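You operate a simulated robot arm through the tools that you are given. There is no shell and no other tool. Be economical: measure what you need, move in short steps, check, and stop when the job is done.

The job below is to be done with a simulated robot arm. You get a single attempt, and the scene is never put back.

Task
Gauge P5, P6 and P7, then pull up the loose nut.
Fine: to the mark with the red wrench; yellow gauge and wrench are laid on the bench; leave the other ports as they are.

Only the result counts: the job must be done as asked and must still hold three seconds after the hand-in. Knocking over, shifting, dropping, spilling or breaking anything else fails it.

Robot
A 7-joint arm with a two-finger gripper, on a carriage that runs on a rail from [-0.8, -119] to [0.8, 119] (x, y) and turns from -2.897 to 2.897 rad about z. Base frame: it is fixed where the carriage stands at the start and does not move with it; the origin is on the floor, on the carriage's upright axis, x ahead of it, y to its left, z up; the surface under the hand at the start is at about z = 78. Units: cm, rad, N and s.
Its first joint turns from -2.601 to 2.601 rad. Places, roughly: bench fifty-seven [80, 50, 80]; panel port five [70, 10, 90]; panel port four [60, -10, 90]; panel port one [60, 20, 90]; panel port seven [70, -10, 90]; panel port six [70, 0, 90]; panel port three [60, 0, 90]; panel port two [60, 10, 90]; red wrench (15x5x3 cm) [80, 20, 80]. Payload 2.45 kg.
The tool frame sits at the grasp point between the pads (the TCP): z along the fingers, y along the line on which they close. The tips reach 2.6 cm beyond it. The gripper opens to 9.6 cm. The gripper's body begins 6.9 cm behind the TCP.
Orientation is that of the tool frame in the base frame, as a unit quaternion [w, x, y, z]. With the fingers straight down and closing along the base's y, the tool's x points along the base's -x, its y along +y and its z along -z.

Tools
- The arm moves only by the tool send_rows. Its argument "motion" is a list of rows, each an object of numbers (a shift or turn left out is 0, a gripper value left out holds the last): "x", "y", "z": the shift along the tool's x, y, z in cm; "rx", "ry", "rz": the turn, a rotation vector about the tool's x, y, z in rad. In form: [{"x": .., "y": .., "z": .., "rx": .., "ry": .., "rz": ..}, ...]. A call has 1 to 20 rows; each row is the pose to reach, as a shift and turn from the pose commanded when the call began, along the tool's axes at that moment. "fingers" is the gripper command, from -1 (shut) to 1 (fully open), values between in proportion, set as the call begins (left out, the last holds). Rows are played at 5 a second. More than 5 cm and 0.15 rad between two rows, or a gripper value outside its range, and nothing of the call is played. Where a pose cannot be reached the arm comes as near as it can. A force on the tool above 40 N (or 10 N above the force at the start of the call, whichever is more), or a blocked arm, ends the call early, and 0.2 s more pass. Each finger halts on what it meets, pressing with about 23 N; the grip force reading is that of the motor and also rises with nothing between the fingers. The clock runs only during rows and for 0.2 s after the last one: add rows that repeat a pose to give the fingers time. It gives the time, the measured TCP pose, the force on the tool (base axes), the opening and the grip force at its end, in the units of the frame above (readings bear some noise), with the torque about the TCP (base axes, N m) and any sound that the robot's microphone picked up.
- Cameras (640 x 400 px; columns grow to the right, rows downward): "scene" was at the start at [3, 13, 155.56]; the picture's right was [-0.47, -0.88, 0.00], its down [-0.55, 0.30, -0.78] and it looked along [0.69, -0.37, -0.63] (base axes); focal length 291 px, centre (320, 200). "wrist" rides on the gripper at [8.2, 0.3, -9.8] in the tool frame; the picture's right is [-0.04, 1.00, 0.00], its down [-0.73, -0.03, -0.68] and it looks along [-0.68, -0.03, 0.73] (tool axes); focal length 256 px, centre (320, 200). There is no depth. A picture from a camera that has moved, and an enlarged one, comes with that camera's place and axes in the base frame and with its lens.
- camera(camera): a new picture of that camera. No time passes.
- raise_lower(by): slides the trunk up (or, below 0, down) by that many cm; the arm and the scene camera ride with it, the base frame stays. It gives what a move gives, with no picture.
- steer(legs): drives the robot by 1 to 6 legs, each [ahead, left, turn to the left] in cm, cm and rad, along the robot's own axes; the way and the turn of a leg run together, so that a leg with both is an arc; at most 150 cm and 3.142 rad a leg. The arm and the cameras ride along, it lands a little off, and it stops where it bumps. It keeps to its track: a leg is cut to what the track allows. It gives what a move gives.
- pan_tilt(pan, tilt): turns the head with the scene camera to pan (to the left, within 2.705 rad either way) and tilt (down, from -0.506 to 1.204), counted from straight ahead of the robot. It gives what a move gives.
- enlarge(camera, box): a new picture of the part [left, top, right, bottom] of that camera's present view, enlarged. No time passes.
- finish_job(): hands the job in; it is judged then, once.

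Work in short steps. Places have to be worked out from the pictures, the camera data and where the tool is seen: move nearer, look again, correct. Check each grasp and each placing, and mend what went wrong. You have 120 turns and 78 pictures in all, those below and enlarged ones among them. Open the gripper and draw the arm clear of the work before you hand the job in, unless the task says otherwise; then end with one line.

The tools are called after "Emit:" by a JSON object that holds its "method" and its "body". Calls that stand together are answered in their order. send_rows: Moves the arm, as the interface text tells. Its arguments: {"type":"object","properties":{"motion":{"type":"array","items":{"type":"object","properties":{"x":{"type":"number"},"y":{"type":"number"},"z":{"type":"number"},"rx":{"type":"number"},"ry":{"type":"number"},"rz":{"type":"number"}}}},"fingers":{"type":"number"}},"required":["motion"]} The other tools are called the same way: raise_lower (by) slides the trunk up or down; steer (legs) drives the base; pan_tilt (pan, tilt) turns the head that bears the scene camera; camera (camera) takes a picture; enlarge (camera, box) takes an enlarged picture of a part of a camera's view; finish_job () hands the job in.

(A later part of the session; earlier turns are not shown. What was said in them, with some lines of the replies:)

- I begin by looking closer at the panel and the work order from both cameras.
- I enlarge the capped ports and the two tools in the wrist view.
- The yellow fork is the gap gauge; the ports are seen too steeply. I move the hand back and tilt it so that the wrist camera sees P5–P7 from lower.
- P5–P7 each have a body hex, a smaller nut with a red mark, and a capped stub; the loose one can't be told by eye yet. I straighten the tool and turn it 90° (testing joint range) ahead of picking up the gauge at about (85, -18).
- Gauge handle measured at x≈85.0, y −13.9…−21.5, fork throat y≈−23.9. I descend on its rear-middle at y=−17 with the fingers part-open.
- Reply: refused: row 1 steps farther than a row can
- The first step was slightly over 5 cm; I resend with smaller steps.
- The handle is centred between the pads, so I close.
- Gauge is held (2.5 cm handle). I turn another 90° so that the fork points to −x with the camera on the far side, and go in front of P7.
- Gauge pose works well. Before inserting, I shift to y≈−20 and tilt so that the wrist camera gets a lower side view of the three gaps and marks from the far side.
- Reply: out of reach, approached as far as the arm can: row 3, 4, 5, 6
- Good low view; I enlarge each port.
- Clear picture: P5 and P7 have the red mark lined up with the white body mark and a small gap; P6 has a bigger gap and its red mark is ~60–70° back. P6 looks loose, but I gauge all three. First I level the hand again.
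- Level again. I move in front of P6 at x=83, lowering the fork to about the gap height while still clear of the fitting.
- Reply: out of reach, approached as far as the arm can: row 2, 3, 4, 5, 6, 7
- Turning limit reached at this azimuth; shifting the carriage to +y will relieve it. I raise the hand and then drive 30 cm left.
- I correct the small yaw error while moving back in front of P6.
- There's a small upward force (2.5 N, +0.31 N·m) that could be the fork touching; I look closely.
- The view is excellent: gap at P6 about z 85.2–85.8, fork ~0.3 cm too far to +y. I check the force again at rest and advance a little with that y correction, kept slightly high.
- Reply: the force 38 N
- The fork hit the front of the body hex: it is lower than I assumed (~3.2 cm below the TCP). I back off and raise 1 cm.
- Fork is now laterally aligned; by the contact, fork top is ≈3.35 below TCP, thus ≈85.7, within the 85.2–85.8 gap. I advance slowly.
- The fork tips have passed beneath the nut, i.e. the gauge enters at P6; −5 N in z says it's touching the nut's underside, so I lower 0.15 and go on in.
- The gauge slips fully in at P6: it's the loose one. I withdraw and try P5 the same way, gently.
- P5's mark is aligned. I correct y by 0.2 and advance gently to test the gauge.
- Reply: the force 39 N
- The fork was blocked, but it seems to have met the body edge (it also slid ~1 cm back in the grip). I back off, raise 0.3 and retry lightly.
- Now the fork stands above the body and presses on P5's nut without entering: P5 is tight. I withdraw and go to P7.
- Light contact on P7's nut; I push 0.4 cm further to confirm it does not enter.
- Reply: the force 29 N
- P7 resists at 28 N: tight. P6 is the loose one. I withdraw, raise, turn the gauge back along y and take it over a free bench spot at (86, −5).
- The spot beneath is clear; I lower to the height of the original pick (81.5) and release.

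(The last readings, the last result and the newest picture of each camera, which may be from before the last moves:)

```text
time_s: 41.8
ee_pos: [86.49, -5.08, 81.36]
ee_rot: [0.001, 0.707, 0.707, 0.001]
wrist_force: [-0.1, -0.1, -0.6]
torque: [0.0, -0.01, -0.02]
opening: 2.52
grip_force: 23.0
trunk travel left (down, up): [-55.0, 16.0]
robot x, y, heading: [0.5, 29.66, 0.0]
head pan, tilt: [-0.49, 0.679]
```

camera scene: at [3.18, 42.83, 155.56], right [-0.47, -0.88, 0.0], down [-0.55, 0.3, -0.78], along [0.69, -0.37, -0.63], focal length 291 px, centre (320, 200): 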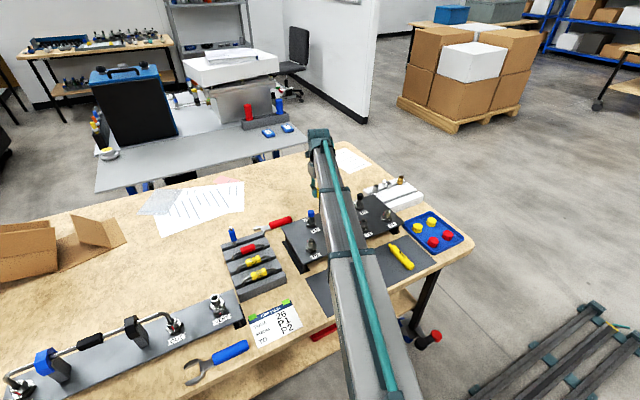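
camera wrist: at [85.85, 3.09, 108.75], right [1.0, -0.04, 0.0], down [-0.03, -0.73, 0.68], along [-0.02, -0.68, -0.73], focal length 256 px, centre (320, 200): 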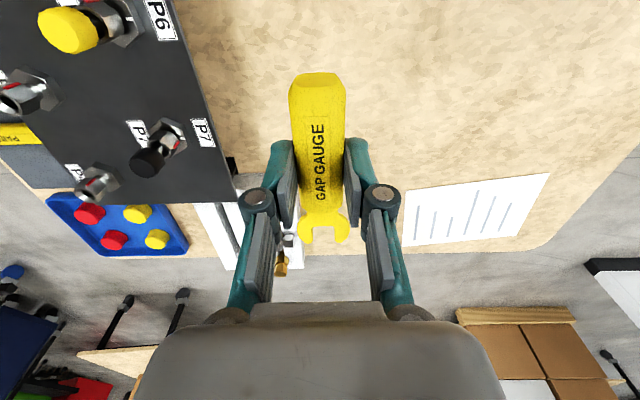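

No contact yet; I ease down a little.

Emit:
{"method": "send_rows", "body": {"motion": [{"z": 0.1}, {"z": 0.2}, {"z": 0.2}]}}

```text
time_s: 42.6
ee_pos: [86.44, -5.13, 81.36]
ee_rot: [0.0, 0.706, 0.708, 0.001]
wrist_force: [-1.0, 0.4, 0.0]
torque: [-0.04, 0.0, 0.01]
opening: 2.53
grip_force: 23.3
trunk travel left (down, up): [-55.0, 16.0]
robot x, y, heading: [-0.03, 30.01, -0.004]
head pan, tilt: [-0.49, 0.679]
```

Emit:
{"method": "send_rows", "body": {"motion": [{"z": 0.15}, {"z": 0.3}, {"z": 0.3}]}}

```text
time_s: 43.4
ee_pos: [86.26, -5.2, 81.4]
ee_rot: [0.003, 0.706, 0.708, 0.001]
wrist_force: [4.2, -2.3, 20.1]
torque: [0.02, -0.12, 0.01]
opening: 2.5
grip_force: 23.7
trunk travel left (down, up): [-55.0, 16.0]
robot x, y, heading: [0.44, 29.74, -0.002]
head pan, tilt: [-0.49, 0.679]
```

Now it rests on the bench (20 N). I ease up 0.25, release and rise straight up.

Emit:
{"method": "send_rows", "body": {"motion": [{"z": -0.2}, {"z": -0.25}, {"z": -0.25}]}}

Emit:
{"method": "send_rows", "body": {"motion": [{}, {}, {}, {"z": -2}, {"z": -6}, {"z": -10}, {"z": -14}, {"z": -18}, {"z": -18}], "fingers": 0.2}}

Emit:
{"method": "camera", "body": {"camera": "wrist"}}

```text
time_s: 44.2
ee_pos: [86.24, -5.14, 81.27]
ee_rot: [0.001, 0.706, 0.708, 0.001]
wrist_force: [4.1, -2.7, 7.6]
torque: [-0.16, -0.16, 0.0]
opening: 2.53
grip_force: 22.8
trunk travel left (down, up): [-55.0, 16.0]
robot x, y, heading: [0.02, 29.87, -0.004]
head pan, tilt: [-0.49, 0.679]
```

```text
time_s: 46.2
ee_pos: [86.3, -5.2, 99.53]
ee_rot: [0.001, 0.707, 0.708, 0.0]
wrist_force: [0.5, 0.6, 0.9]
torque: [0.01, 0.0, 0.01]
opening: 5.75
grip_force: 0.0
trunk travel left (down, up): [-55.0, 16.0]
robot x, y, heading: [0.15, 29.85, -0.005]
head pan, tilt: [-0.49, 0.679]
```

```text
40 pictures are left
camera wrist: at [86.72, 2.99, 109.16], right [1.0, -0.04, 0.0], down [-0.03, -0.73, 0.68], along [-0.02, -0.68, -0.73], focal length 256 px, centre (320, 200)
```

wrist: 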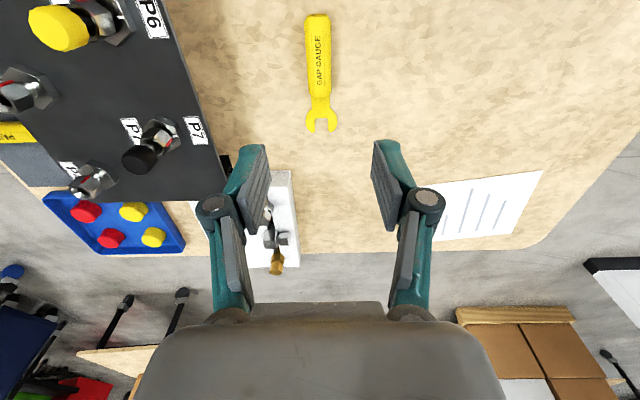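

The gauge lies well on the bench. Next the wrench: I'll need the hand behind the handle with the camera away from the head, so I first pick the wrench with this orientation, lay it turned by 180°, and regrip. Moving above it at (82.5, 18).

Emit:
{"method": "send_rows", "body": {"motion": [{"x": 4.5, "y": -0.8}, {"x": 9, "y": -1.6}, {"x": 13.5, "y": -2.4}, {"x": 18, "y": -3.2}, {"x": 22.5, "y": -3.8}, {"x": 23.2, "y": -3.8}, {"x": 23.2, "y": -3.8}]}}

Emit:
{"method": "camera", "body": {"camera": "wrist"}}

```text
time_s: 47.8
ee_pos: [82.54, 18.08, 99.14]
ee_rot: [0.001, 0.706, 0.708, 0.0]
wrist_force: [0.4, 0.5, -0.7]
torque: [-0.03, -0.01, 0.04]
opening: 5.77
grip_force: 0.1
trunk travel left (down, up): [-55.0, 16.0]
robot x, y, heading: [0.48, 29.89, -0.003]
head pan, tilt: [-0.49, 0.679]
```

```text
39 pictures are left
camera wrist: at [82.9, 26.34, 108.98], right [1.0, -0.04, 0.0], down [-0.03, -0.73, 0.68], along [-0.03, -0.68, -0.73], focal length 256 px, centre (320, 200)
```

wrist: 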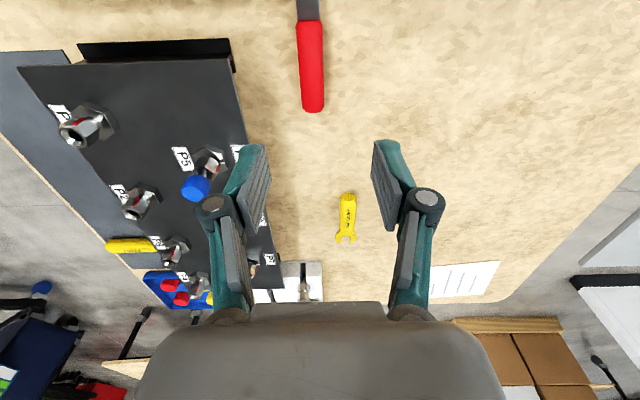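

Handle centre at (81.55, 18.3). I descend and grip.

Emit:
{"method": "send_rows", "body": {"motion": [{"y": -0.5, "z": 4.5}, {"y": -1.0, "z": 9}, {"y": -1.0, "z": 13}, {"y": -1.0, "z": 16}, {"y": -1.0, "z": 17.2}, {"y": -1.0, "z": 17.6}, {"y": -1.0, "z": 17.6}]}}

Emit:
{"method": "camera", "body": {"camera": "wrist"}}

Emit:
{"method": "send_rows", "body": {"motion": [{}, {}, {}, {}, {}], "fingers": -1}}

```text
time_s: 49.4
ee_pos: [81.57, 18.01, 81.64]
ee_rot: [0.0, 0.707, 0.707, 0.0]
wrist_force: [-0.1, -0.3, -0.5]
torque: [0.02, 0.0, -0.04]
opening: 5.75
grip_force: 0.0
trunk travel left (down, up): [-55.0, 16.0]
robot x, y, heading: [0.33, 29.66, -0.003]
head pan, tilt: [-0.49, 0.679]
```

```text
38 pictures are left
camera wrist: at [81.89, 26.25, 91.37], right [1.0, -0.04, 0.0], down [-0.03, -0.73, 0.68], along [-0.02, -0.68, -0.73], focal length 256 px, centre (320, 200)
```

wrist: 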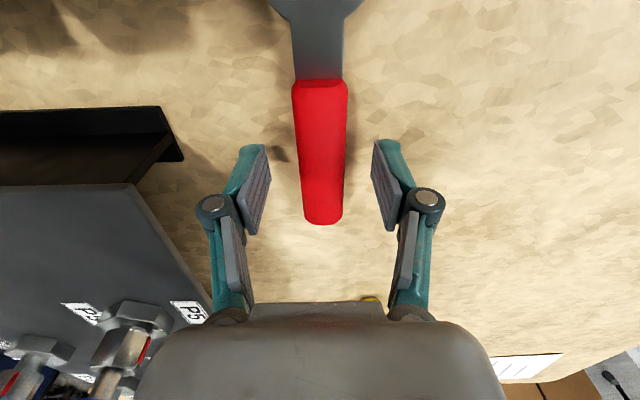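

```text
time_s: 50.6
ee_pos: [81.5, 18.06, 81.74]
ee_rot: [0.001, 0.706, 0.708, 0.0]
wrist_force: [0.9, 0.6, -0.9]
torque: [-0.02, -0.01, 0.0]
opening: 2.57
grip_force: 22.6
trunk travel left (down, up): [-55.0, 16.0]
robot x, y, heading: [0.05, 29.94, -0.002]
head pan, tilt: [-0.49, 0.679]
```

Gripped (2.57). I lift and turn it half a round (two calls) so that the head points to −y.

Emit:
{"method": "send_rows", "body": {"motion": [{"z": -4}, {"z": -8.5}, {"z": -13}, {"z": -17.5}, {"z": -18.5, "rz": -0.14}, {"z": -18.5, "rz": -0.28}, {"z": -18.5, "rz": -0.42}, {"z": -18.5, "rz": -0.56}, {"z": -18.5, "rz": -0.7}, {"z": -18.5, "rz": -0.84}, {"z": -18.5, "rz": -0.98}, {"z": -18.5, "rz": -1.12}, {"z": -18.5, "rz": -1.26}, {"z": -18.5, "rz": -1.4}, {"z": -18.5, "rz": -1.54}, {"z": -18.5, "rz": -1.571}]}}

Emit:
{"method": "send_rows", "body": {"motion": [{"x": -0.5, "y": 0.5, "rz": -0.14}, {"x": -1, "y": 1, "rz": -0.28}, {"x": -1.5, "y": 1.5, "rz": -0.42}, {"x": -2, "y": 2, "rz": -0.56}, {"x": -2, "y": 2.5, "rz": -0.7}, {"x": -2, "y": 3, "rz": -0.84}, {"x": -2, "y": 3.5, "rz": -0.98}, {"x": -2, "y": 4, "rz": -1.12}, {"x": -2, "y": 4, "rz": -1.26}, {"x": -2, "y": 4, "rz": -1.4}, {"x": -2, "y": 4, "rz": -1.54}, {"x": -2, "y": 4, "rz": -1.571}, {"x": -2, "y": 4, "rz": -1.571}]}}

Emit:
{"method": "camera", "body": {"camera": "wrist"}}

```text
time_s: 54.0
ee_pos: [81.52, 18.21, 100.18]
ee_rot: [0.002, -0.001, 1.0, 0.0]
wrist_force: [-0.3, 0.4, -2.1]
torque: [0.03, -0.03, 0.01]
opening: 2.56
grip_force: 22.9
trunk travel left (down, up): [-55.0, 16.0]
robot x, y, heading: [-0.03, 29.52, 0.0]
head pan, tilt: [-0.49, 0.679]
```

```text
time_s: 56.8
ee_pos: [83.48, 22.08, 100.22]
ee_rot: [-0.001, 0.708, -0.706, 0.0]
wrist_force: [0.2, -0.6, -1.4]
torque: [0.01, -0.01, 0.0]
opening: 2.55
grip_force: 22.8
trunk travel left (down, up): [-55.0, 16.0]
robot x, y, heading: [-0.18, 29.83, 0.002]
head pan, tilt: [-0.49, 0.679]
```

```text
37 pictures are left
camera wrist: at [83.21, 13.96, 109.88], right [-1.0, 0.04, 0.0], down [0.03, 0.73, 0.68], along [0.03, 0.68, -0.73], focal length 256 px, centre (320, 200)
```

wrist: 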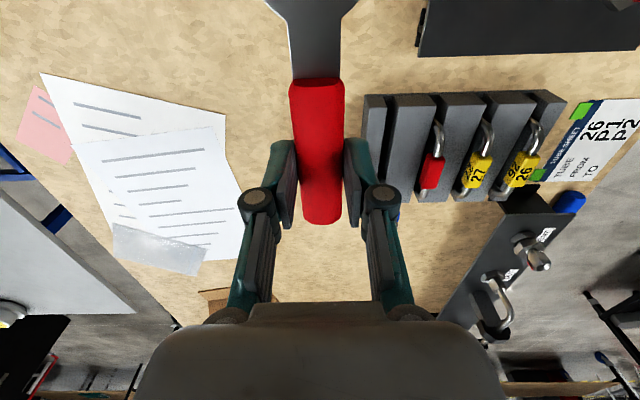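

The spot ahead is clear if I stay at x≈85. I lower to just above the picked height.

Emit:
{"method": "send_rows", "body": {"motion": [{"y": -0.8, "z": 4.5}, {"y": -1.5, "z": 9}, {"y": -1.5, "z": 13}, {"y": -1.5, "z": 16}, {"y": -1.5, "z": 17.8}, {"y": -1.5, "z": 18.4}, {"y": -1.5, "z": 18.4}]}}

Emit:
{"method": "send_rows", "body": {"motion": [{"z": 0.1}, {"z": 0.2}, {"z": 0.2}]}}

```text
time_s: 58.4
ee_pos: [84.91, 22.22, 81.67]
ee_rot: [-0.001, 0.707, -0.707, 0.002]
wrist_force: [1.4, 0.6, 8.8]
torque: [-0.22, 0.05, 0.03]
opening: 2.56
grip_force: 23.0
trunk travel left (down, up): [-55.0, 16.0]
robot x, y, heading: [0.17, 29.98, -0.004]
head pan, tilt: [-0.49, 0.679]
```

```text
time_s: 59.2
ee_pos: [85.01, 22.37, 81.74]
ee_rot: [-0.002, 0.708, -0.706, 0.003]
wrist_force: [6.2, 4.4, 24.7]
torque: [0.13, -0.05, 0.06]
opening: 2.58
grip_force: 23.3
trunk travel left (down, up): [-55.0, 16.0]
robot x, y, heading: [0.09, 29.58, 0.002]
head pan, tilt: [-0.49, 0.679]
```

It rests on the bench. I ease up, release, rise, and turn the hand back by half a round.

Emit:
{"method": "send_rows", "body": {"motion": [{"z": -0.2}, {"z": -0.25}]}}

Emit:
{"method": "send_rows", "body": {"motion": [{}, {}, {}, {"z": -2}, {"z": -6}, {"z": -10}, {"z": -14}, {"z": -14, "rz": 0.14}, {"z": -14, "rz": 0.28}, {"z": -14, "rz": 0.42}, {"z": -14, "rz": 0.56}, {"z": -14, "rz": 0.7}, {"z": -14, "rz": 0.84}, {"z": -14, "rz": 0.98}, {"z": -14, "rz": 1.12}, {"z": -14, "rz": 1.26}, {"z": -14, "rz": 1.4}, {"z": -14, "rz": 1.54}, {"z": -14, "rz": 1.571}], "fingers": 0.2}}

Emit:
{"method": "send_rows", "body": {"motion": [{"rz": 0.14}, {"rz": 0.28}, {"rz": 0.42}, {"rz": 0.56}, {"rz": 0.7}, {"rz": 0.84}, {"rz": 0.98}, {"rz": 1.12}, {"rz": 1.26}, {"rz": 1.4}, {"rz": 1.54}, {"rz": 1.571}, {"rz": 1.571}]}}

Emit:
{"method": "camera", "body": {"camera": "wrist"}}

```text
time_s: 59.8
ee_pos: [84.93, 22.12, 81.61]
ee_rot: [0.0, 0.708, -0.706, 0.001]
wrist_force: [0.4, 2.8, 3.2]
torque: [0.36, -0.02, 0.04]
opening: 2.52
grip_force: 22.1
trunk travel left (down, up): [-55.0, 16.0]
robot x, y, heading: [0.36, 29.92, -0.001]
head pan, tilt: [-0.49, 0.679]
```

```text
time_s: 63.8
ee_pos: [85.01, 22.08, 95.86]
ee_rot: [0.0, 0.0, 1.0, 0.0]
wrist_force: [-0.6, 0.4, -1.1]
torque: [0.01, 0.01, 0.0]
opening: 5.78
grip_force: 0.0
trunk travel left (down, up): [-55.0, 16.0]
robot x, y, heading: [-0.25, 29.76, -0.001]
head pan, tilt: [-0.49, 0.679]
```

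```text
time_s: 66.6
ee_pos: [84.96, 22.12, 95.83]
ee_rot: [0.001, 0.707, 0.707, 0.001]
wrist_force: [0.3, 0.1, -0.2]
torque: [0.0, 0.02, 0.02]
opening: 5.79
grip_force: 0.1
trunk travel left (down, up): [-55.0, 16.0]
robot x, y, heading: [0.21, 29.98, -0.001]
head pan, tilt: [-0.49, 0.679]
```

```text
36 pictures are left
camera wrist: at [85.38, 30.3, 105.53], right [1.0, -0.04, 0.0], down [-0.03, -0.73, 0.68], along [-0.03, -0.68, -0.73], focal length 256 px, centre (320, 200)
```

wrist: 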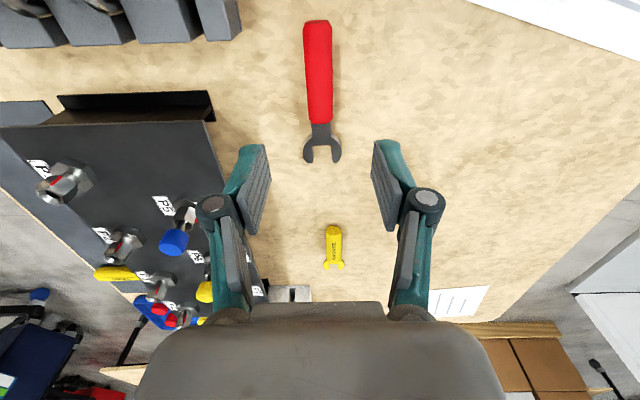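

Head now points to −y. I grip the handle towards its rear, at y≈23.

Emit:
{"method": "send_rows", "body": {"motion": [{"x": 0.9, "y": -0.1, "z": 4.5}, {"x": 0.9, "y": -0.1, "z": 9}, {"x": 0.9, "y": -0.1, "z": 12.5}, {"x": 0.9, "y": -0.1, "z": 14}, {"x": 0.9, "y": -0.1, "z": 14.2}, {"x": 0.9, "y": -0.1, "z": 14.2}]}}

Emit:
{"method": "send_rows", "body": {"motion": [{}, {}, {}, {}, {}], "fingers": -1}}

Emit:
{"method": "send_rows", "body": {"motion": [{"z": -4}, {"z": -8.5}, {"z": -13}, {"z": -17.5}, {"z": -18}]}}

Emit:
{"method": "camera", "body": {"camera": "wrist"}}

```text
time_s: 68.0
ee_pos: [84.77, 22.86, 81.39]
ee_rot: [0.001, 0.707, 0.707, 0.0]
wrist_force: [0.0, -0.3, -0.1]
torque: [-0.01, 0.01, 0.03]
opening: 5.75
grip_force: 0.1
trunk travel left (down, up): [-55.0, 16.0]
robot x, y, heading: [-0.07, 29.74, 0.002]
head pan, tilt: [-0.49, 0.679]
```

```text
time_s: 69.2
ee_pos: [84.77, 22.82, 81.43]
ee_rot: [0.0, 0.706, 0.708, 0.0]
wrist_force: [0.2, -0.6, 0.8]
torque: [-0.02, -0.07, 0.02]
opening: 2.54
grip_force: 23.3
trunk travel left (down, up): [-55.0, 16.0]
robot x, y, heading: [0.24, 29.98, -0.004]
head pan, tilt: [-0.49, 0.679]
```

```text
time_s: 70.4
ee_pos: [84.7, 22.82, 99.67]
ee_rot: [0.001, 0.707, 0.707, 0.001]
wrist_force: [0.0, 0.5, -1.3]
torque: [0.05, -0.01, -0.02]
opening: 2.58
grip_force: 23.2
trunk travel left (down, up): [-55.0, 16.0]
robot x, y, heading: [-0.2, 29.84, -0.006]
head pan, tilt: [-0.49, 0.679]
```

```text
35 pictures are left
camera wrist: at [85.23, 31.12, 109.34], right [1.0, -0.04, 0.0], down [-0.03, -0.73, 0.68], along [-0.02, -0.68, -0.73], focal length 256 px, centre (320, 200)
```

wrist: 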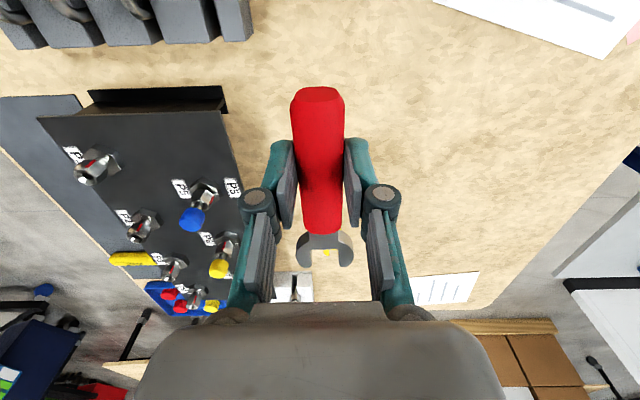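

Wrench held with the head away from the camera (throat ≈8.8 cm, tips ≈11 cm ahead of the TCP). I turn it to 30° (its jaws match P6's flats there) and go to the stand-off in front of P6.

Emit:
{"method": "send_rows", "body": {"motion": [{"x": -2.2, "y": -0.4, "rz": 0.14}, {"x": -4.4, "y": -0.8, "rz": 0.28}, {"x": -6.6, "y": -1.2, "rz": 0.42}, {"x": -8.8, "y": -1.6, "rz": 0.56}, {"x": -11, "y": -2, "rz": 0.7}, {"x": -13.2, "y": -2.5, "rz": 0.84}, {"x": -15.4, "y": -2.5, "rz": 0.98}, {"x": -15.4, "y": -2.5, "rz": 1.047}, {"x": -15.4, "y": -2.5, "rz": 1.047, "z": 4.5}, {"x": -15.4, "y": -2.5, "rz": 1.047, "z": 8.5}, {"x": -15.4, "y": -2.5, "rz": 1.047, "z": 8.5}]}}

Emit:
{"method": "camera", "body": {"camera": "wrist"}}

Emit:
{"method": "enlarge", "body": {"camera": "wrist", "box": [270, 215, 380, 315]}}

```text
time_s: 72.8
ee_pos: [82.42, 7.82, 91.16]
ee_rot: [-0.001, 0.966, 0.26, 0.001]
wrist_force: [-0.5, -0.3, -0.5]
torque: [0.01, -0.03, -0.01]
opening: 2.54
grip_force: 23.1
trunk travel left (down, up): [-55.0, 16.0]
robot x, y, heading: [0.19, 29.75, -0.006]
head pan, tilt: [-0.49, 0.679]
```

```text
34 pictures are left
camera wrist: at [89.66, 11.61, 100.82], right [0.47, -0.88, 0.0], down [-0.65, -0.34, 0.68], along [-0.6, -0.32, -0.74], focal length 256 px, centre (320, 200)
```

wrist: 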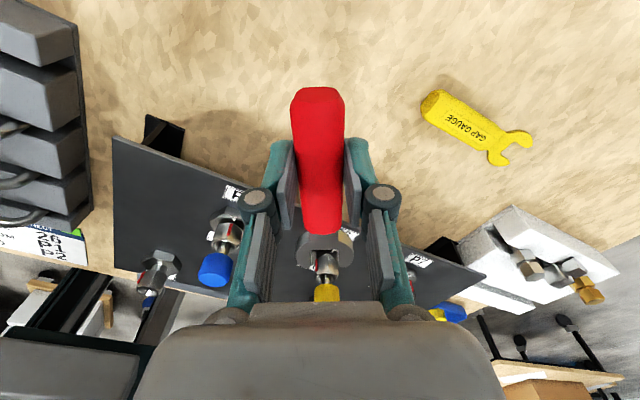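

```text
4.00 times, centred on (325, 265) of wrist
camera zoom: at [89.66, 11.61, 100.82], right [0.47, -0.88, 0.0], down [-0.65, -0.34, 0.68], along [-0.6, -0.32, -0.74], focal length 1024 px, centre (300, -60)
```

zoom: 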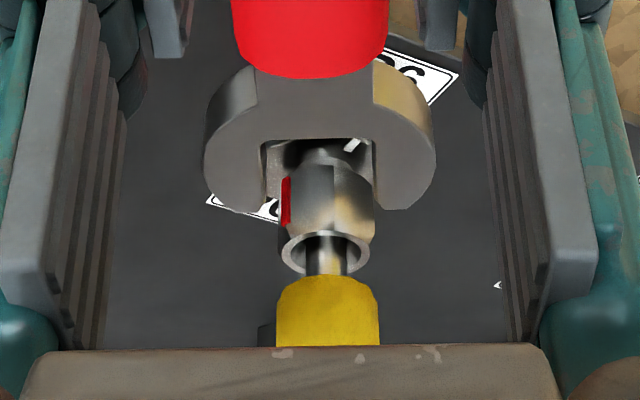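

The view along the wrench shows the nut's corner facing it squarely, so 30° is right; the nut is ~0.3 cm right of jaw centre. I shift, lower to nut height (TCP 89.5) and advance partly.

Emit:
{"method": "send_rows", "body": {"motion": [{"y": 0.25, "z": 0.8}, {"y": 0.25, "z": 1.65}, {"x": -0.8, "y": 0.25, "z": 1.65}, {"x": -1.6, "y": 0.25, "z": 1.65}, {"x": -1.6, "y": 0.25, "z": 1.65}]}}

Emit:
{"method": "enlarge", "body": {"camera": "wrist", "box": [270, 215, 380, 315]}}

```text
time_s: 74.0
ee_pos: [81.07, 6.48, 89.5]
ee_rot: [-0.001, 0.966, 0.26, 0.001]
wrist_force: [0.3, -0.3, -1.4]
torque: [0.05, -0.05, -0.01]
opening: 2.54
grip_force: 22.7
trunk travel left (down, up): [-55.0, 16.0]
robot x, y, heading: [-0.08, 29.99, 0.0]
head pan, tilt: [-0.49, 0.679]
```

```text
4.00 times, centred on (325, 265) of wrist
camera zoom: at [88.39, 10.49, 99.18], right [0.47, -0.88, 0.0], down [-0.65, -0.34, 0.68], along [-0.6, -0.32, -0.74], focal length 1024 px, centre (300, -60)
```

zoom: 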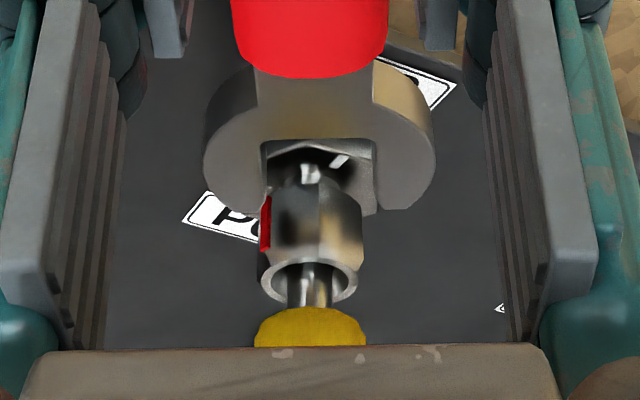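

The nut's corner lies at about 20° rather than 30° (flats at −10°/50°, mark at ≈80°). I swing the wrench to 20° about the nut and look again.

Emit:
{"method": "send_rows", "body": {"motion": [{"x": 0.2, "y": 0.9, "rz": 0.07}, {"x": -0.1, "y": 1.72, "rz": 0.14}, {"x": -0.1, "y": 1.72, "rz": 0.14}]}}

Emit:
{"method": "enlarge", "body": {"camera": "wrist", "box": [270, 215, 380, 315]}}

```text
time_s: 74.8
ee_pos: [81.83, 5.15, 89.48]
ee_rot: [0.0, 0.982, 0.191, 0.001]
wrist_force: [-0.6, -0.6, -2.0]
torque: [-0.02, -0.05, -0.01]
opening: 2.57
grip_force: 23.0
trunk travel left (down, up): [-55.0, 16.0]
robot x, y, heading: [-0.43, 29.69, -0.002]
head pan, tilt: [-0.49, 0.679]
```

```text
4.00 times, centred on (325, 265) of wrist
camera zoom: at [89.66, 7.87, 99.22], right [0.34, -0.94, 0.0], down [-0.69, -0.25, 0.68], along [-0.64, -0.23, -0.74], focal length 1024 px, centre (300, -60)
```

zoom: 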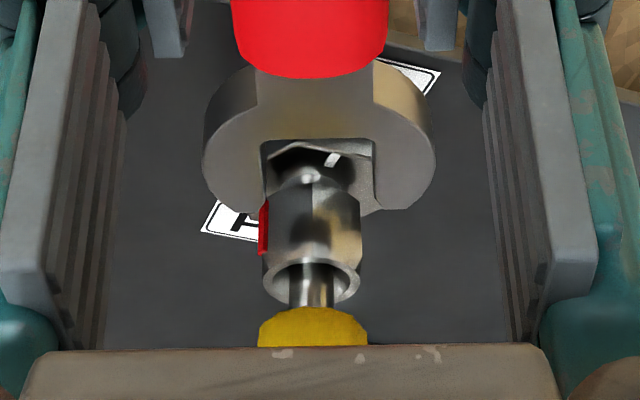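

Now corner and jaws look parallel. I advance 1.2 cm with a slight left nudge and recheck centring.

Emit:
{"method": "send_rows", "body": {"motion": [{"x": -0.6, "y": -0.06}, {"x": -1.2, "y": -0.06}, {"x": -1.2, "y": -0.06}]}}

Emit:
{"method": "enlarge", "body": {"camera": "wrist", "box": [285, 225, 355, 285]}}

```text
time_s: 75.6
ee_pos: [80.74, 4.72, 89.41]
ee_rot: [0.0, 0.981, 0.192, 0.0]
wrist_force: [-0.4, 0.3, -1.2]
torque: [0.04, -0.02, -0.05]
opening: 2.57
grip_force: 23.4
trunk travel left (down, up): [-55.0, 16.0]
robot x, y, heading: [0.5, 30.05, -0.004]
head pan, tilt: [-0.49, 0.679]
```

```text
6.67 times, centred on (320, 255) of wrist
camera zoom: at [88.52, 7.49, 99.1], right [0.34, -0.94, 0.0], down [-0.69, -0.25, 0.68], along [-0.64, -0.23, -0.74], focal length 1707 px, centre (320, -167)
```

zoom: 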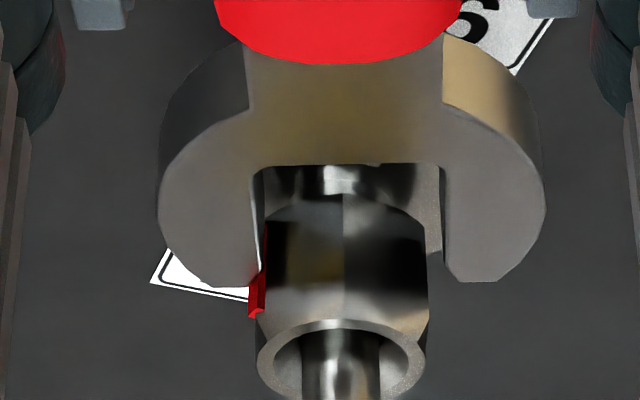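

Well centred. I advance the rest of the way onto the nut.

Emit:
{"method": "send_rows", "body": {"motion": [{"x": -0.4, "y": -0.03}, {"x": -0.8, "y": -0.05}, {"x": -1.1, "y": -0.05}, {"x": -1.35, "y": -0.05}, {"x": -1.35, "y": -0.05}]}}

Emit:
{"method": "enlarge", "body": {"camera": "wrist", "box": [285, 225, 355, 285]}}

```text
time_s: 76.8
ee_pos: [79.64, 4.23, 89.49]
ee_rot: [0.001, 0.981, 0.193, 0.001]
wrist_force: [0.4, 4.9, -0.5]
torque: [0.19, -0.1, -0.53]
opening: 2.55
grip_force: 22.8
trunk travel left (down, up): [-55.0, 16.0]
robot x, y, heading: [0.08, 29.62, 0.001]
head pan, tilt: [-0.49, 0.679]
```

```text
6.67 times, centred on (320, 255) of wrist
camera zoom: at [87.23, 7.09, 99.16], right [0.34, -0.94, 0.0], down [-0.69, -0.25, 0.68], along [-0.64, -0.23, -0.74], focal length 1707 px, centre (320, -167)
```

zoom: 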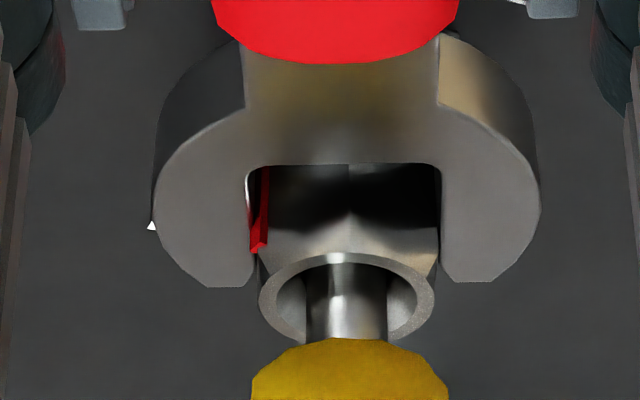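

The jaws are on the nut. I begin the clockwise stroke: TCP along an arc of radius 10.35 about the nut, first 0.3 rad.

Emit:
{"method": "send_rows", "body": {"motion": [{"x": -0.05, "y": 0.77, "rz": 0.075}, {"x": -0.16, "y": 1.54, "rz": 0.15}, {"x": -0.33, "y": 2.3, "rz": 0.225}, {"x": -0.55, "y": 3.04, "rz": 0.3}, {"x": -0.55, "y": 3.04, "rz": 0.3}]}}

Emit:
{"method": "enlarge", "body": {"camera": "wrist", "box": [285, 225, 355, 285]}}

```text
time_s: 78.0
ee_pos: [80.11, 1.26, 89.41]
ee_rot: [0.0, 0.999, 0.043, 0.0]
wrist_force: [-11.0, 7.3, -6.1]
torque: [0.11, -0.15, -0.6]
opening: 2.53
grip_force: 22.9
trunk travel left (down, up): [-55.0, 16.0]
robot x, y, heading: [0.38, 29.92, 0.002]
head pan, tilt: [-0.49, 0.679]
```

```text
6.67 times, centred on (320, 255) of wrist
camera zoom: at [88.31, 1.66, 99.15], right [0.04, -1.0, 0.0], down [-0.73, -0.03, 0.68], along [-0.68, -0.03, -0.73], focal length 1707 px, centre (320, -167)
```

zoom: 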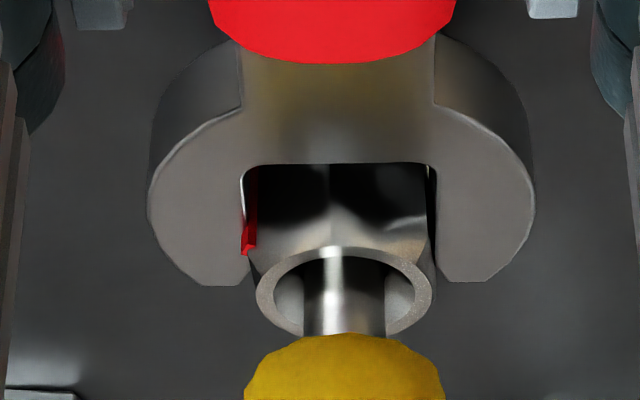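

The nut turns with the wrench (17° so far). I continue 0.3 rad, with a slight inward and downward correction.

Emit:
{"method": "send_rows", "body": {"motion": [{"x": -0.12, "y": 0.77, "z": 0.05, "rz": 0.075}, {"x": -0.25, "y": 1.54, "z": 0.1, "rz": 0.15}, {"x": -0.43, "y": 2.3, "z": 0.1, "rz": 0.225}, {"x": -0.65, "y": 3.04, "z": 0.1, "rz": 0.3}, {"x": -0.65, "y": 3.04, "z": 0.1, "rz": 0.3}]}}

Emit:
{"method": "enlarge", "body": {"camera": "wrist", "box": [285, 225, 355, 285]}}

```text
time_s: 79.2
ee_pos: [79.79, -1.88, 89.48]
ee_rot: [0.0, 0.994, -0.108, 0.001]
wrist_force: [2.0, 11.5, 2.1]
torque: [0.35, 0.25, -0.7]
opening: 2.54
grip_force: 23.0
trunk travel left (down, up): [-55.0, 16.0]
robot x, y, heading: [0.1, 29.62, -0.002]
head pan, tilt: [-0.49, 0.679]
```

```text
6.67 times, centred on (320, 255) of wrist
camera zoom: at [87.82, -3.82, 99.11], right [-0.25, -0.97, 0.0], down [-0.71, 0.19, 0.68], along [-0.66, 0.17, -0.74], focal length 1707 px, centre (320, -167)
```

zoom: 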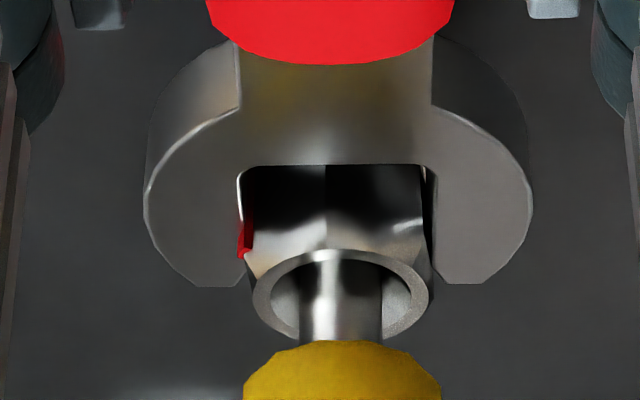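

Turned ≈34°; the wrist is near its limit here, so I withdraw straight back and look at the nut.

Emit:
{"method": "send_rows", "body": {"motion": [{"y": -0.15}, {"x": 1, "y": -0.15}, {"x": 2.2, "y": -0.15}, {"x": 3.6, "y": -0.15}, {"x": 3.6, "y": -0.15}]}}

Emit:
{"method": "enlarge", "body": {"camera": "wrist", "box": [270, 215, 380, 315]}}

```text
time_s: 80.4
ee_pos: [83.39, -2.58, 89.25]
ee_rot: [0.0, 0.994, -0.107, 0.001]
wrist_force: [-0.3, -0.7, -2.4]
torque: [0.02, -0.05, -0.02]
opening: 2.54
grip_force: 23.4
trunk travel left (down, up): [-55.0, 16.0]
robot x, y, heading: [0.23, 29.86, -0.003]
head pan, tilt: [-0.49, 0.679]
```

```text
4.00 times, centred on (325, 265) of wrist
camera zoom: at [91.26, -4.57, 98.99], right [-0.25, -0.97, 0.0], down [-0.71, 0.18, 0.68], along [-0.66, 0.17, -0.74], focal length 1024 px, centre (300, -60)
```

zoom: 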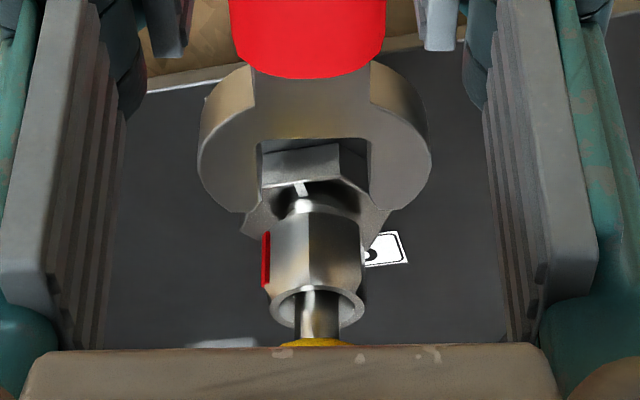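

Nut turned by about 29°, mark now ≈51° before the white one; corners at −8.5° and 51.5°. I swing the wrench back around to 51.5° at stand-off distance.

Emit:
{"method": "send_rows", "body": {"motion": [{"x": -0.1, "y": -1.97, "rz": -0.143}, {"x": -0.48, "y": -3.91, "rz": -0.286}, {"x": -1.13, "y": -5.77, "rz": -0.429}, {"x": -2.04, "y": -7.52, "rz": -0.572}, {"x": -3.19, "y": -9.13, "rz": -0.715}, {"x": -4.55, "y": -10.55, "rz": -0.858}, {"x": -6.1, "y": -11.76, "rz": -1.0}, {"x": -7.81, "y": -12.74, "rz": -1.143}, {"x": -7.81, "y": -12.74, "rz": -1.143}]}}

Emit:
{"method": "enlarge", "body": {"camera": "wrist", "box": [270, 215, 380, 315]}}

```text
time_s: 82.4
ee_pos: [78.43, 11.53, 89.42]
ee_rot: [0.0, 0.894, 0.449, 0.001]
wrist_force: [0.5, -0.4, -1.1]
torque: [0.02, -0.03, 0.02]
opening: 2.56
grip_force: 22.9
trunk travel left (down, up): [-55.0, 16.0]
robot x, y, heading: [-0.15, 30.17, -0.003]
head pan, tilt: [-0.49, 0.679]
```

```text
4.00 times, centred on (325, 265) of wrist
camera zoom: at [83.67, 17.97, 99.17], right [0.78, -0.63, 0.0], down [-0.46, -0.57, 0.68], along [-0.43, -0.53, -0.74], focal length 1024 px, centre (300, -60)
```

zoom: 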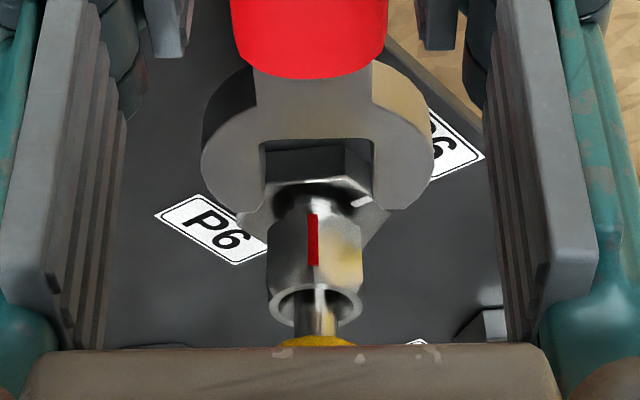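

The mark (on the corner) faces the wrench squarely and is centred. I advance 3.5 cm onto the nut.

Emit:
{"method": "send_rows", "body": {"motion": [{"x": -0.8, "y": -0.03}, {"x": -1.6, "y": -0.06}, {"x": -2.2, "y": -0.08}, {"x": -2.8, "y": -0.1}, {"x": -3.2, "y": -0.1}, {"x": -3.5, "y": -0.1}, {"x": -3.5, "y": -0.1}]}}

Emit:
{"method": "enlarge", "body": {"camera": "wrist", "box": [285, 225, 355, 285]}}

```text
time_s: 84.0
ee_pos: [76.28, 8.92, 89.32]
ee_rot: [0.0, 0.894, 0.449, 0.001]
wrist_force: [1.2, 0.1, -0.2]
torque: [0.05, -0.03, -0.04]
opening: 2.57
grip_force: 23.0
trunk travel left (down, up): [-55.0, 16.0]
robot x, y, heading: [-0.02, 29.98, 0.002]
head pan, tilt: [-0.49, 0.679]
```

```text
6.67 times, centred on (320, 255) of wrist
camera zoom: at [81.47, 15.27, 98.98], right [0.78, -0.63, 0.0], down [-0.46, -0.57, 0.68], along [-0.43, -0.53, -0.73], focal length 1707 px, centre (320, -167)
```

zoom: 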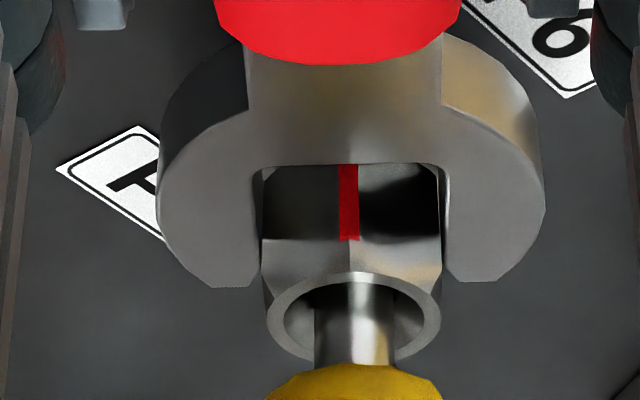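

Seated freely. I turn clockwise 0.5 rad along the arc.

Emit:
{"method": "send_rows", "body": {"motion": [{"x": -0.08, "y": 1.04, "rz": 0.1}, {"x": -0.26, "y": 2.06, "rz": 0.2}, {"x": -0.54, "y": 3.06, "z": 0.05, "rz": 0.3}, {"x": -0.92, "y": 4.03, "z": 0.05, "rz": 0.4}, {"x": -1.39, "y": 4.96, "z": 0.05, "rz": 0.5}, {"x": -1.39, "y": 4.96, "z": 0.05, "rz": 0.5}]}}

Emit:
{"method": "enlarge", "body": {"camera": "wrist", "box": [285, 225, 355, 285]}}

```text
time_s: 85.4
ee_pos: [79.46, 4.85, 89.27]
ee_rot: [0.0, 0.977, 0.213, 0.002]
wrist_force: [4.5, 8.3, -4.6]
torque: [0.32, -0.37, -0.17]
opening: 2.56
grip_force: 23.0
trunk travel left (down, up): [-55.0, 16.0]
robot x, y, heading: [0.48, 29.58, 0.001]
head pan, tilt: [-0.49, 0.679]
```

```text
6.67 times, centred on (320, 255) of wrist
camera zoom: at [87.08, 7.98, 99.01], right [0.38, -0.93, 0.0], down [-0.68, -0.28, 0.68], along [-0.63, -0.26, -0.74], focal length 1707 px, centre (320, -167)
```

zoom: 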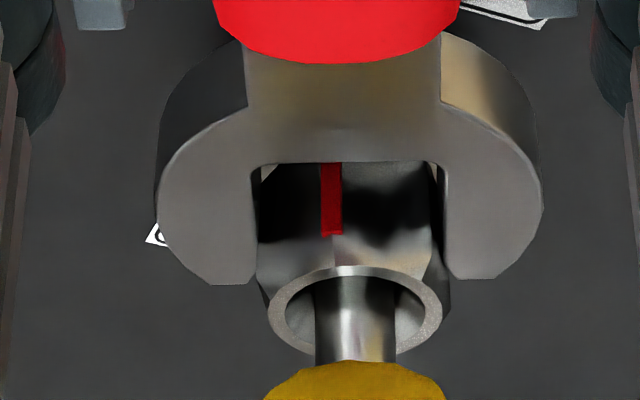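

The nut follows with ~10° lag from jaw play; mark now ≈34° from the target. I turn another 0.4 rad.

Emit:
{"method": "send_rows", "body": {"motion": [{"x": -0.08, "y": 1.04, "rz": 0.1}, {"x": -0.26, "y": 2.06, "z": 0.05, "rz": 0.2}, {"x": -0.54, "y": 3.06, "z": 0.05, "rz": 0.3}, {"x": -0.92, "y": 4.03, "z": 0.05, "rz": 0.4}, {"x": -0.92, "y": 4.03, "z": 0.05, "rz": 0.4}]}}

Emit:
{"method": "enlarge", "body": {"camera": "wrist", "box": [285, 225, 355, 285]}}

```text
time_s: 86.6
ee_pos: [80.42, 0.9, 89.3]
ee_rot: [0.0, 1.0, 0.015, 0.001]
wrist_force: [19.8, 4.9, 0.6]
torque: [0.15, -0.4, 0.02]
opening: 2.55
grip_force: 23.0
trunk travel left (down, up): [-55.0, 16.0]
robot x, y, heading: [0.3, 29.89, -0.001]
head pan, tilt: [-0.49, 0.679]
```

```text
6.67 times, centred on (320, 255) of wrist
camera zoom: at [88.62, 0.79, 98.96], right [-0.01, -1.0, 0.0], down [-0.74, 0.01, 0.68], along [-0.68, 0.01, -0.74], focal length 1707 px, centre (320, -167)
```

zoom: 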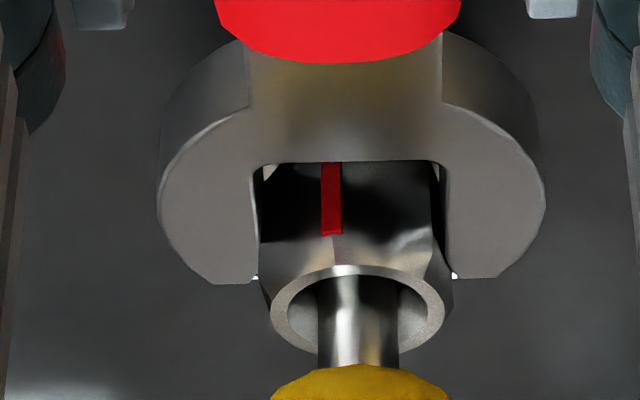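

Mark is ≈13° short. The nut presses on the throat (20 N), so I ease outward a little and turn 0.2 rad more.

Emit:
{"method": "send_rows", "body": {"motion": [{"x": 0.1, "y": 0.52, "rz": 0.05}, {"x": 0.07, "y": 1.04, "rz": 0.1}, {"x": 0.0, "y": 1.55, "rz": 0.15}, {"x": -0.11, "y": 2.06, "rz": 0.2}, {"x": -0.11, "y": 2.06, "rz": 0.2}]}}

Emit:
{"method": "enlarge", "body": {"camera": "wrist", "box": [285, 225, 355, 285]}}

```text
time_s: 87.8
ee_pos: [80.23, -1.22, 89.26]
ee_rot: [0.0, 0.996, -0.086, 0.001]
wrist_force: [18.4, 4.6, -2.0]
torque: [0.08, -0.6, -0.18]
opening: 2.57
grip_force: 23.0
trunk travel left (down, up): [-55.0, 16.0]
robot x, y, heading: [0.39, 30.17, -0.004]
head pan, tilt: [-0.49, 0.679]
```

```text
6.67 times, centred on (320, 255) of wrist
camera zoom: at [88.29, -2.91, 98.92], right [-0.21, -0.98, 0.0], down [-0.72, 0.15, 0.68], along [-0.66, 0.14, -0.74], focal length 1707 px, centre (320, -167)
```

zoom: 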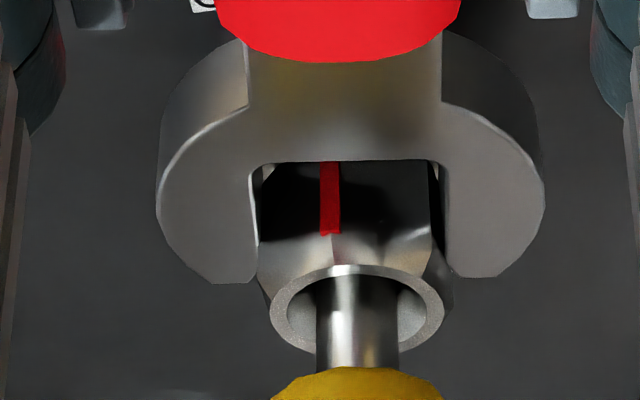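

Mark should be within a few degrees. I withdraw straight back and view it against the white mark.

Emit:
{"method": "send_rows", "body": {"motion": [{"x": 0.3, "y": -0.2}, {"x": 1.2, "y": -0.2}, {"x": 2.4, "y": -0.2}, {"x": 3.6, "y": -0.2}, {"x": 3.6, "y": -0.2}]}}

Emit:
{"method": "enlarge", "body": {"camera": "wrist", "box": [285, 245, 355, 305]}}

```text
time_s: 89.0
ee_pos: [83.75, -1.89, 89.25]
ee_rot: [-0.001, 0.996, -0.085, 0.001]
wrist_force: [1.2, 0.3, -0.9]
torque: [-0.01, -0.05, 0.04]
opening: 2.52
grip_force: 22.9
trunk travel left (down, up): [-55.0, 16.0]
robot x, y, heading: [0.28, 29.52, 0.002]
head pan, tilt: [-0.49, 0.679]
```

```text
6.67 times, centred on (320, 275) of wrist
camera zoom: at [91.73, -3.54, 99.0], right [-0.21, -0.98, 0.0], down [-0.72, 0.15, 0.68], along [-0.66, 0.14, -0.74], focal length 1707 px, centre (320, -300)
```

zoom: 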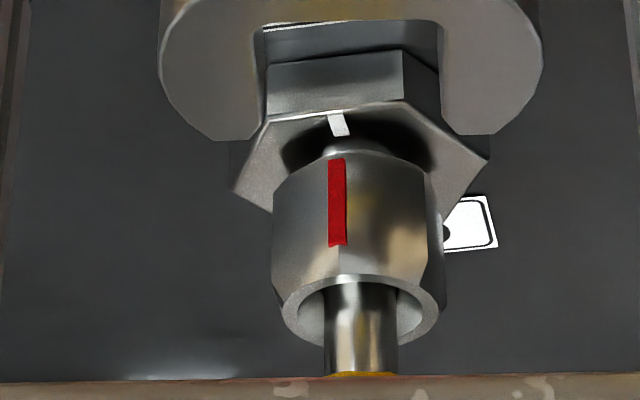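

The red mark is nearly in line with the white one (≈2° short by my estimate). I swing the view to straight-on to judge exactly.

Emit:
{"method": "send_rows", "body": {"motion": [{"x": -0.05, "y": -1.4, "rz": -0.1}, {"x": -0.26, "y": -2.76, "rz": -0.2}, {"x": -0.26, "y": -2.76, "rz": -0.2}]}}

Emit:
{"method": "enlarge", "body": {"camera": "wrist", "box": [298, 250, 345, 290]}}

```text
time_s: 89.8
ee_pos: [83.82, 0.86, 89.22]
ee_rot: [-0.001, 1.0, 0.015, 0.001]
wrist_force: [-0.2, 0.5, -1.6]
torque: [0.0, -0.06, 0.0]
opening: 2.54
grip_force: 23.3
trunk travel left (down, up): [-55.0, 16.0]
robot x, y, heading: [0.32, 29.61, -0.004]
head pan, tilt: [-0.49, 0.679]
```

```text
10.00 times, centred on (322, 270) of wrist
camera zoom: at [92.26, 0.83, 98.93], right [-0.01, -1.0, 0.0], down [-0.74, 0.01, 0.68], along [-0.68, 0.01, -0.74], focal length 2560 px, centre (305, -500)
```

zoom: 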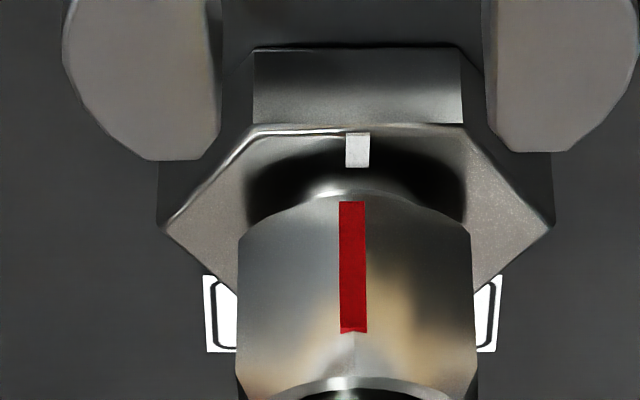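

Red and white are aligned within ~2°, just as on P5 and P7. Now I raise the wrench, turn it along y and carry it back to the free bench spot at (85, 22.8).

Emit:
{"method": "send_rows", "body": {"motion": [{"x": 1.2}, {"x": 1.2, "z": -4.5}, {"x": 1.2, "z": -9}, {"x": 1.2, "z": -11}, {"x": 1.2, "y": -2, "z": -11, "rz": -0.14}, {"x": 1.2, "y": -4, "z": -11, "rz": -0.28}, {"x": 1.2, "y": -6, "z": -11, "rz": -0.42}, {"x": 1.2, "y": -8, "z": -11, "rz": -0.56}, {"x": 1.2, "y": -10, "z": -11, "rz": -0.7}, {"x": 1.2, "y": -12, "z": -11, "rz": -0.84}, {"x": 1.2, "y": -14, "z": -11, "rz": -0.98}, {"x": 1.2, "y": -16, "z": -11, "rz": -1.12}, {"x": 1.2, "y": -18, "z": -11, "rz": -1.26}, {"x": 1.2, "y": -20, "z": -11, "rz": -1.4}, {"x": 1.2, "y": -22, "z": -11, "rz": -1.54}, {"x": 1.2, "y": -22, "z": -11, "rz": -1.54}]}}

Emit:
{"method": "camera", "body": {"camera": "wrist"}}

```text
time_s: 93.2
ee_pos: [84.43, 23.09, 100.31]
ee_rot: [0.001, 0.707, 0.707, 0.0]
wrist_force: [0.2, -0.7, -1.1]
torque: [0.08, -0.02, 0.01]
opening: 2.57
grip_force: 23.3
trunk travel left (down, up): [-55.0, 16.0]
robot x, y, heading: [0.7, 30.13, -0.002]
head pan, tilt: [-0.49, 0.679]
```

```text
18 pictures are left
camera wrist: at [84.87, 31.3, 109.98], right [1.0, -0.04, 0.0], down [-0.03, -0.73, 0.68], along [-0.03, -0.68, -0.73], focal length 256 px, centre (320, 200)
```

wrist: 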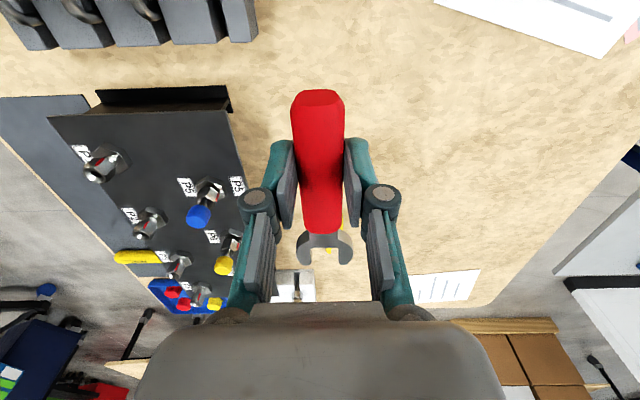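

Clear below. I lower it to the bench.

Emit:
{"method": "send_rows", "body": {"motion": [{"y": 0.5, "z": 4.5}, {"y": 0.5, "z": 9}, {"y": 0.5, "z": 13}, {"y": 0.5, "z": 16}, {"y": 0.5, "z": 18}, {"y": 0.5, "z": 18.6}, {"y": 0.5, "z": 18.6}]}}

Emit:
{"method": "send_rows", "body": {"motion": [{"z": 0.1}, {"z": 0.2}, {"z": 0.2}]}}

```text
time_s: 94.8
ee_pos: [84.92, 23.12, 81.64]
ee_rot: [0.0, 0.707, 0.707, 0.0]
wrist_force: [-0.1, 0.8, 3.0]
torque: [-0.48, 0.04, 0.01]
opening: 2.53
grip_force: 22.8
trunk travel left (down, up): [-55.0, 16.0]
robot x, y, heading: [-0.02, 29.81, -0.001]
head pan, tilt: [-0.49, 0.679]
```

```text
time_s: 95.6
ee_pos: [84.97, 23.07, 81.55]
ee_rot: [0.001, 0.708, 0.706, 0.001]
wrist_force: [0.2, 1.0, 6.3]
torque: [-0.69, -0.06, 0.09]
opening: 2.54
grip_force: 23.5
trunk travel left (down, up): [-55.0, 16.0]
robot x, y, heading: [-0.05, 29.55, -0.0]
head pan, tilt: [-0.49, 0.679]
```

The head end touches first (slightly nose-down). I lower a bit more, then release and rise.

Emit:
{"method": "send_rows", "body": {"motion": [{"z": 0.12}, {"z": 0.2}, {"z": 0.2}]}}

Emit:
{"method": "send_rows", "body": {"motion": [{}, {}, {}, {"z": -2}, {"z": -6}, {"z": -10}, {"z": -14}, {"z": -18}, {"z": -18}], "fingers": 0.3}}

Emit:
{"method": "camera", "body": {"camera": "wrist"}}

```text
time_s: 96.4
ee_pos: [84.9, 23.15, 81.43]
ee_rot: [0.001, 0.707, 0.707, 0.001]
wrist_force: [0.6, 1.4, 15.1]
torque: [0.07, 0.04, 0.05]
opening: 2.56
grip_force: 22.8
trunk travel left (down, up): [-55.0, 16.0]
robot x, y, heading: [0.28, 29.41, -0.006]
head pan, tilt: [-0.49, 0.679]
```

```text
time_s: 98.4
ee_pos: [84.88, 23.18, 99.33]
ee_rot: [0.0, 0.707, 0.707, 0.001]
wrist_force: [0.5, -0.1, 1.0]
torque: [-0.04, -0.01, 0.01]
opening: 6.25
grip_force: 0.1
trunk travel left (down, up): [-55.0, 16.0]
robot x, y, heading: [-0.22, 29.85, -0.001]
head pan, tilt: [-0.49, 0.679]
```

```text
17 pictures are left
camera wrist: at [85.35, 31.39, 109.01], right [1.0, -0.04, 0.0], down [-0.03, -0.73, 0.68], along [-0.03, -0.68, -0.73], focal length 256 px, centre (320, 200)
```

wrist: 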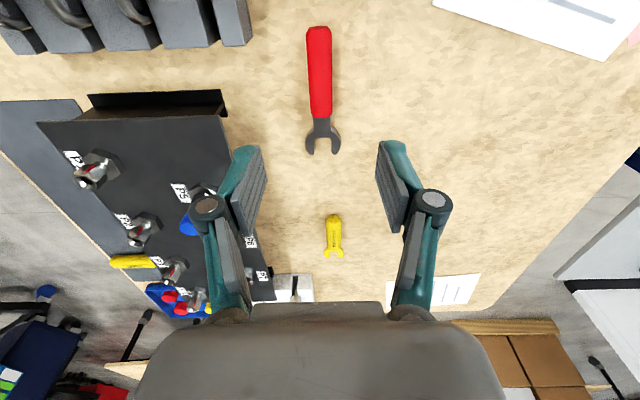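

Both tools lie on the bench, P6's mark is aligned, the other ports are untouched. I open fully and draw the arm up clear.

Emit:
{"method": "send_rows", "body": {"motion": [{"z": -3}, {"z": -6}, {"z": -9}, {"z": -9}], "fingers": 1}}

Emit:
{"method": "finish_job", "body": {}}

```text
time_s: 99.4
ee_pos: [84.92, 22.99, 108.26]
ee_rot: [0.0, 0.708, 0.706, 0.001]
wrist_force: [-0.4, -0.4, 0.3]
torque: [-0.02, -0.04, 0.0]
opening: 9.58
grip_force: 0.1
trunk travel left (down, up): [-55.0, 16.0]
robot x, y, heading: [0.45, 29.4, -0.001]
head pan, tilt: [-0.49, 0.679]
```

```text
The job is handed in.
```

I gauged P5, P6 and P7. Only P6 was loose, so I pulled it up with the red wrench until its mark was within about 2° of the white one. I didn't re-gauge it afterwards. The gauge and wrench are laid on the bench, and I turned no other nut.
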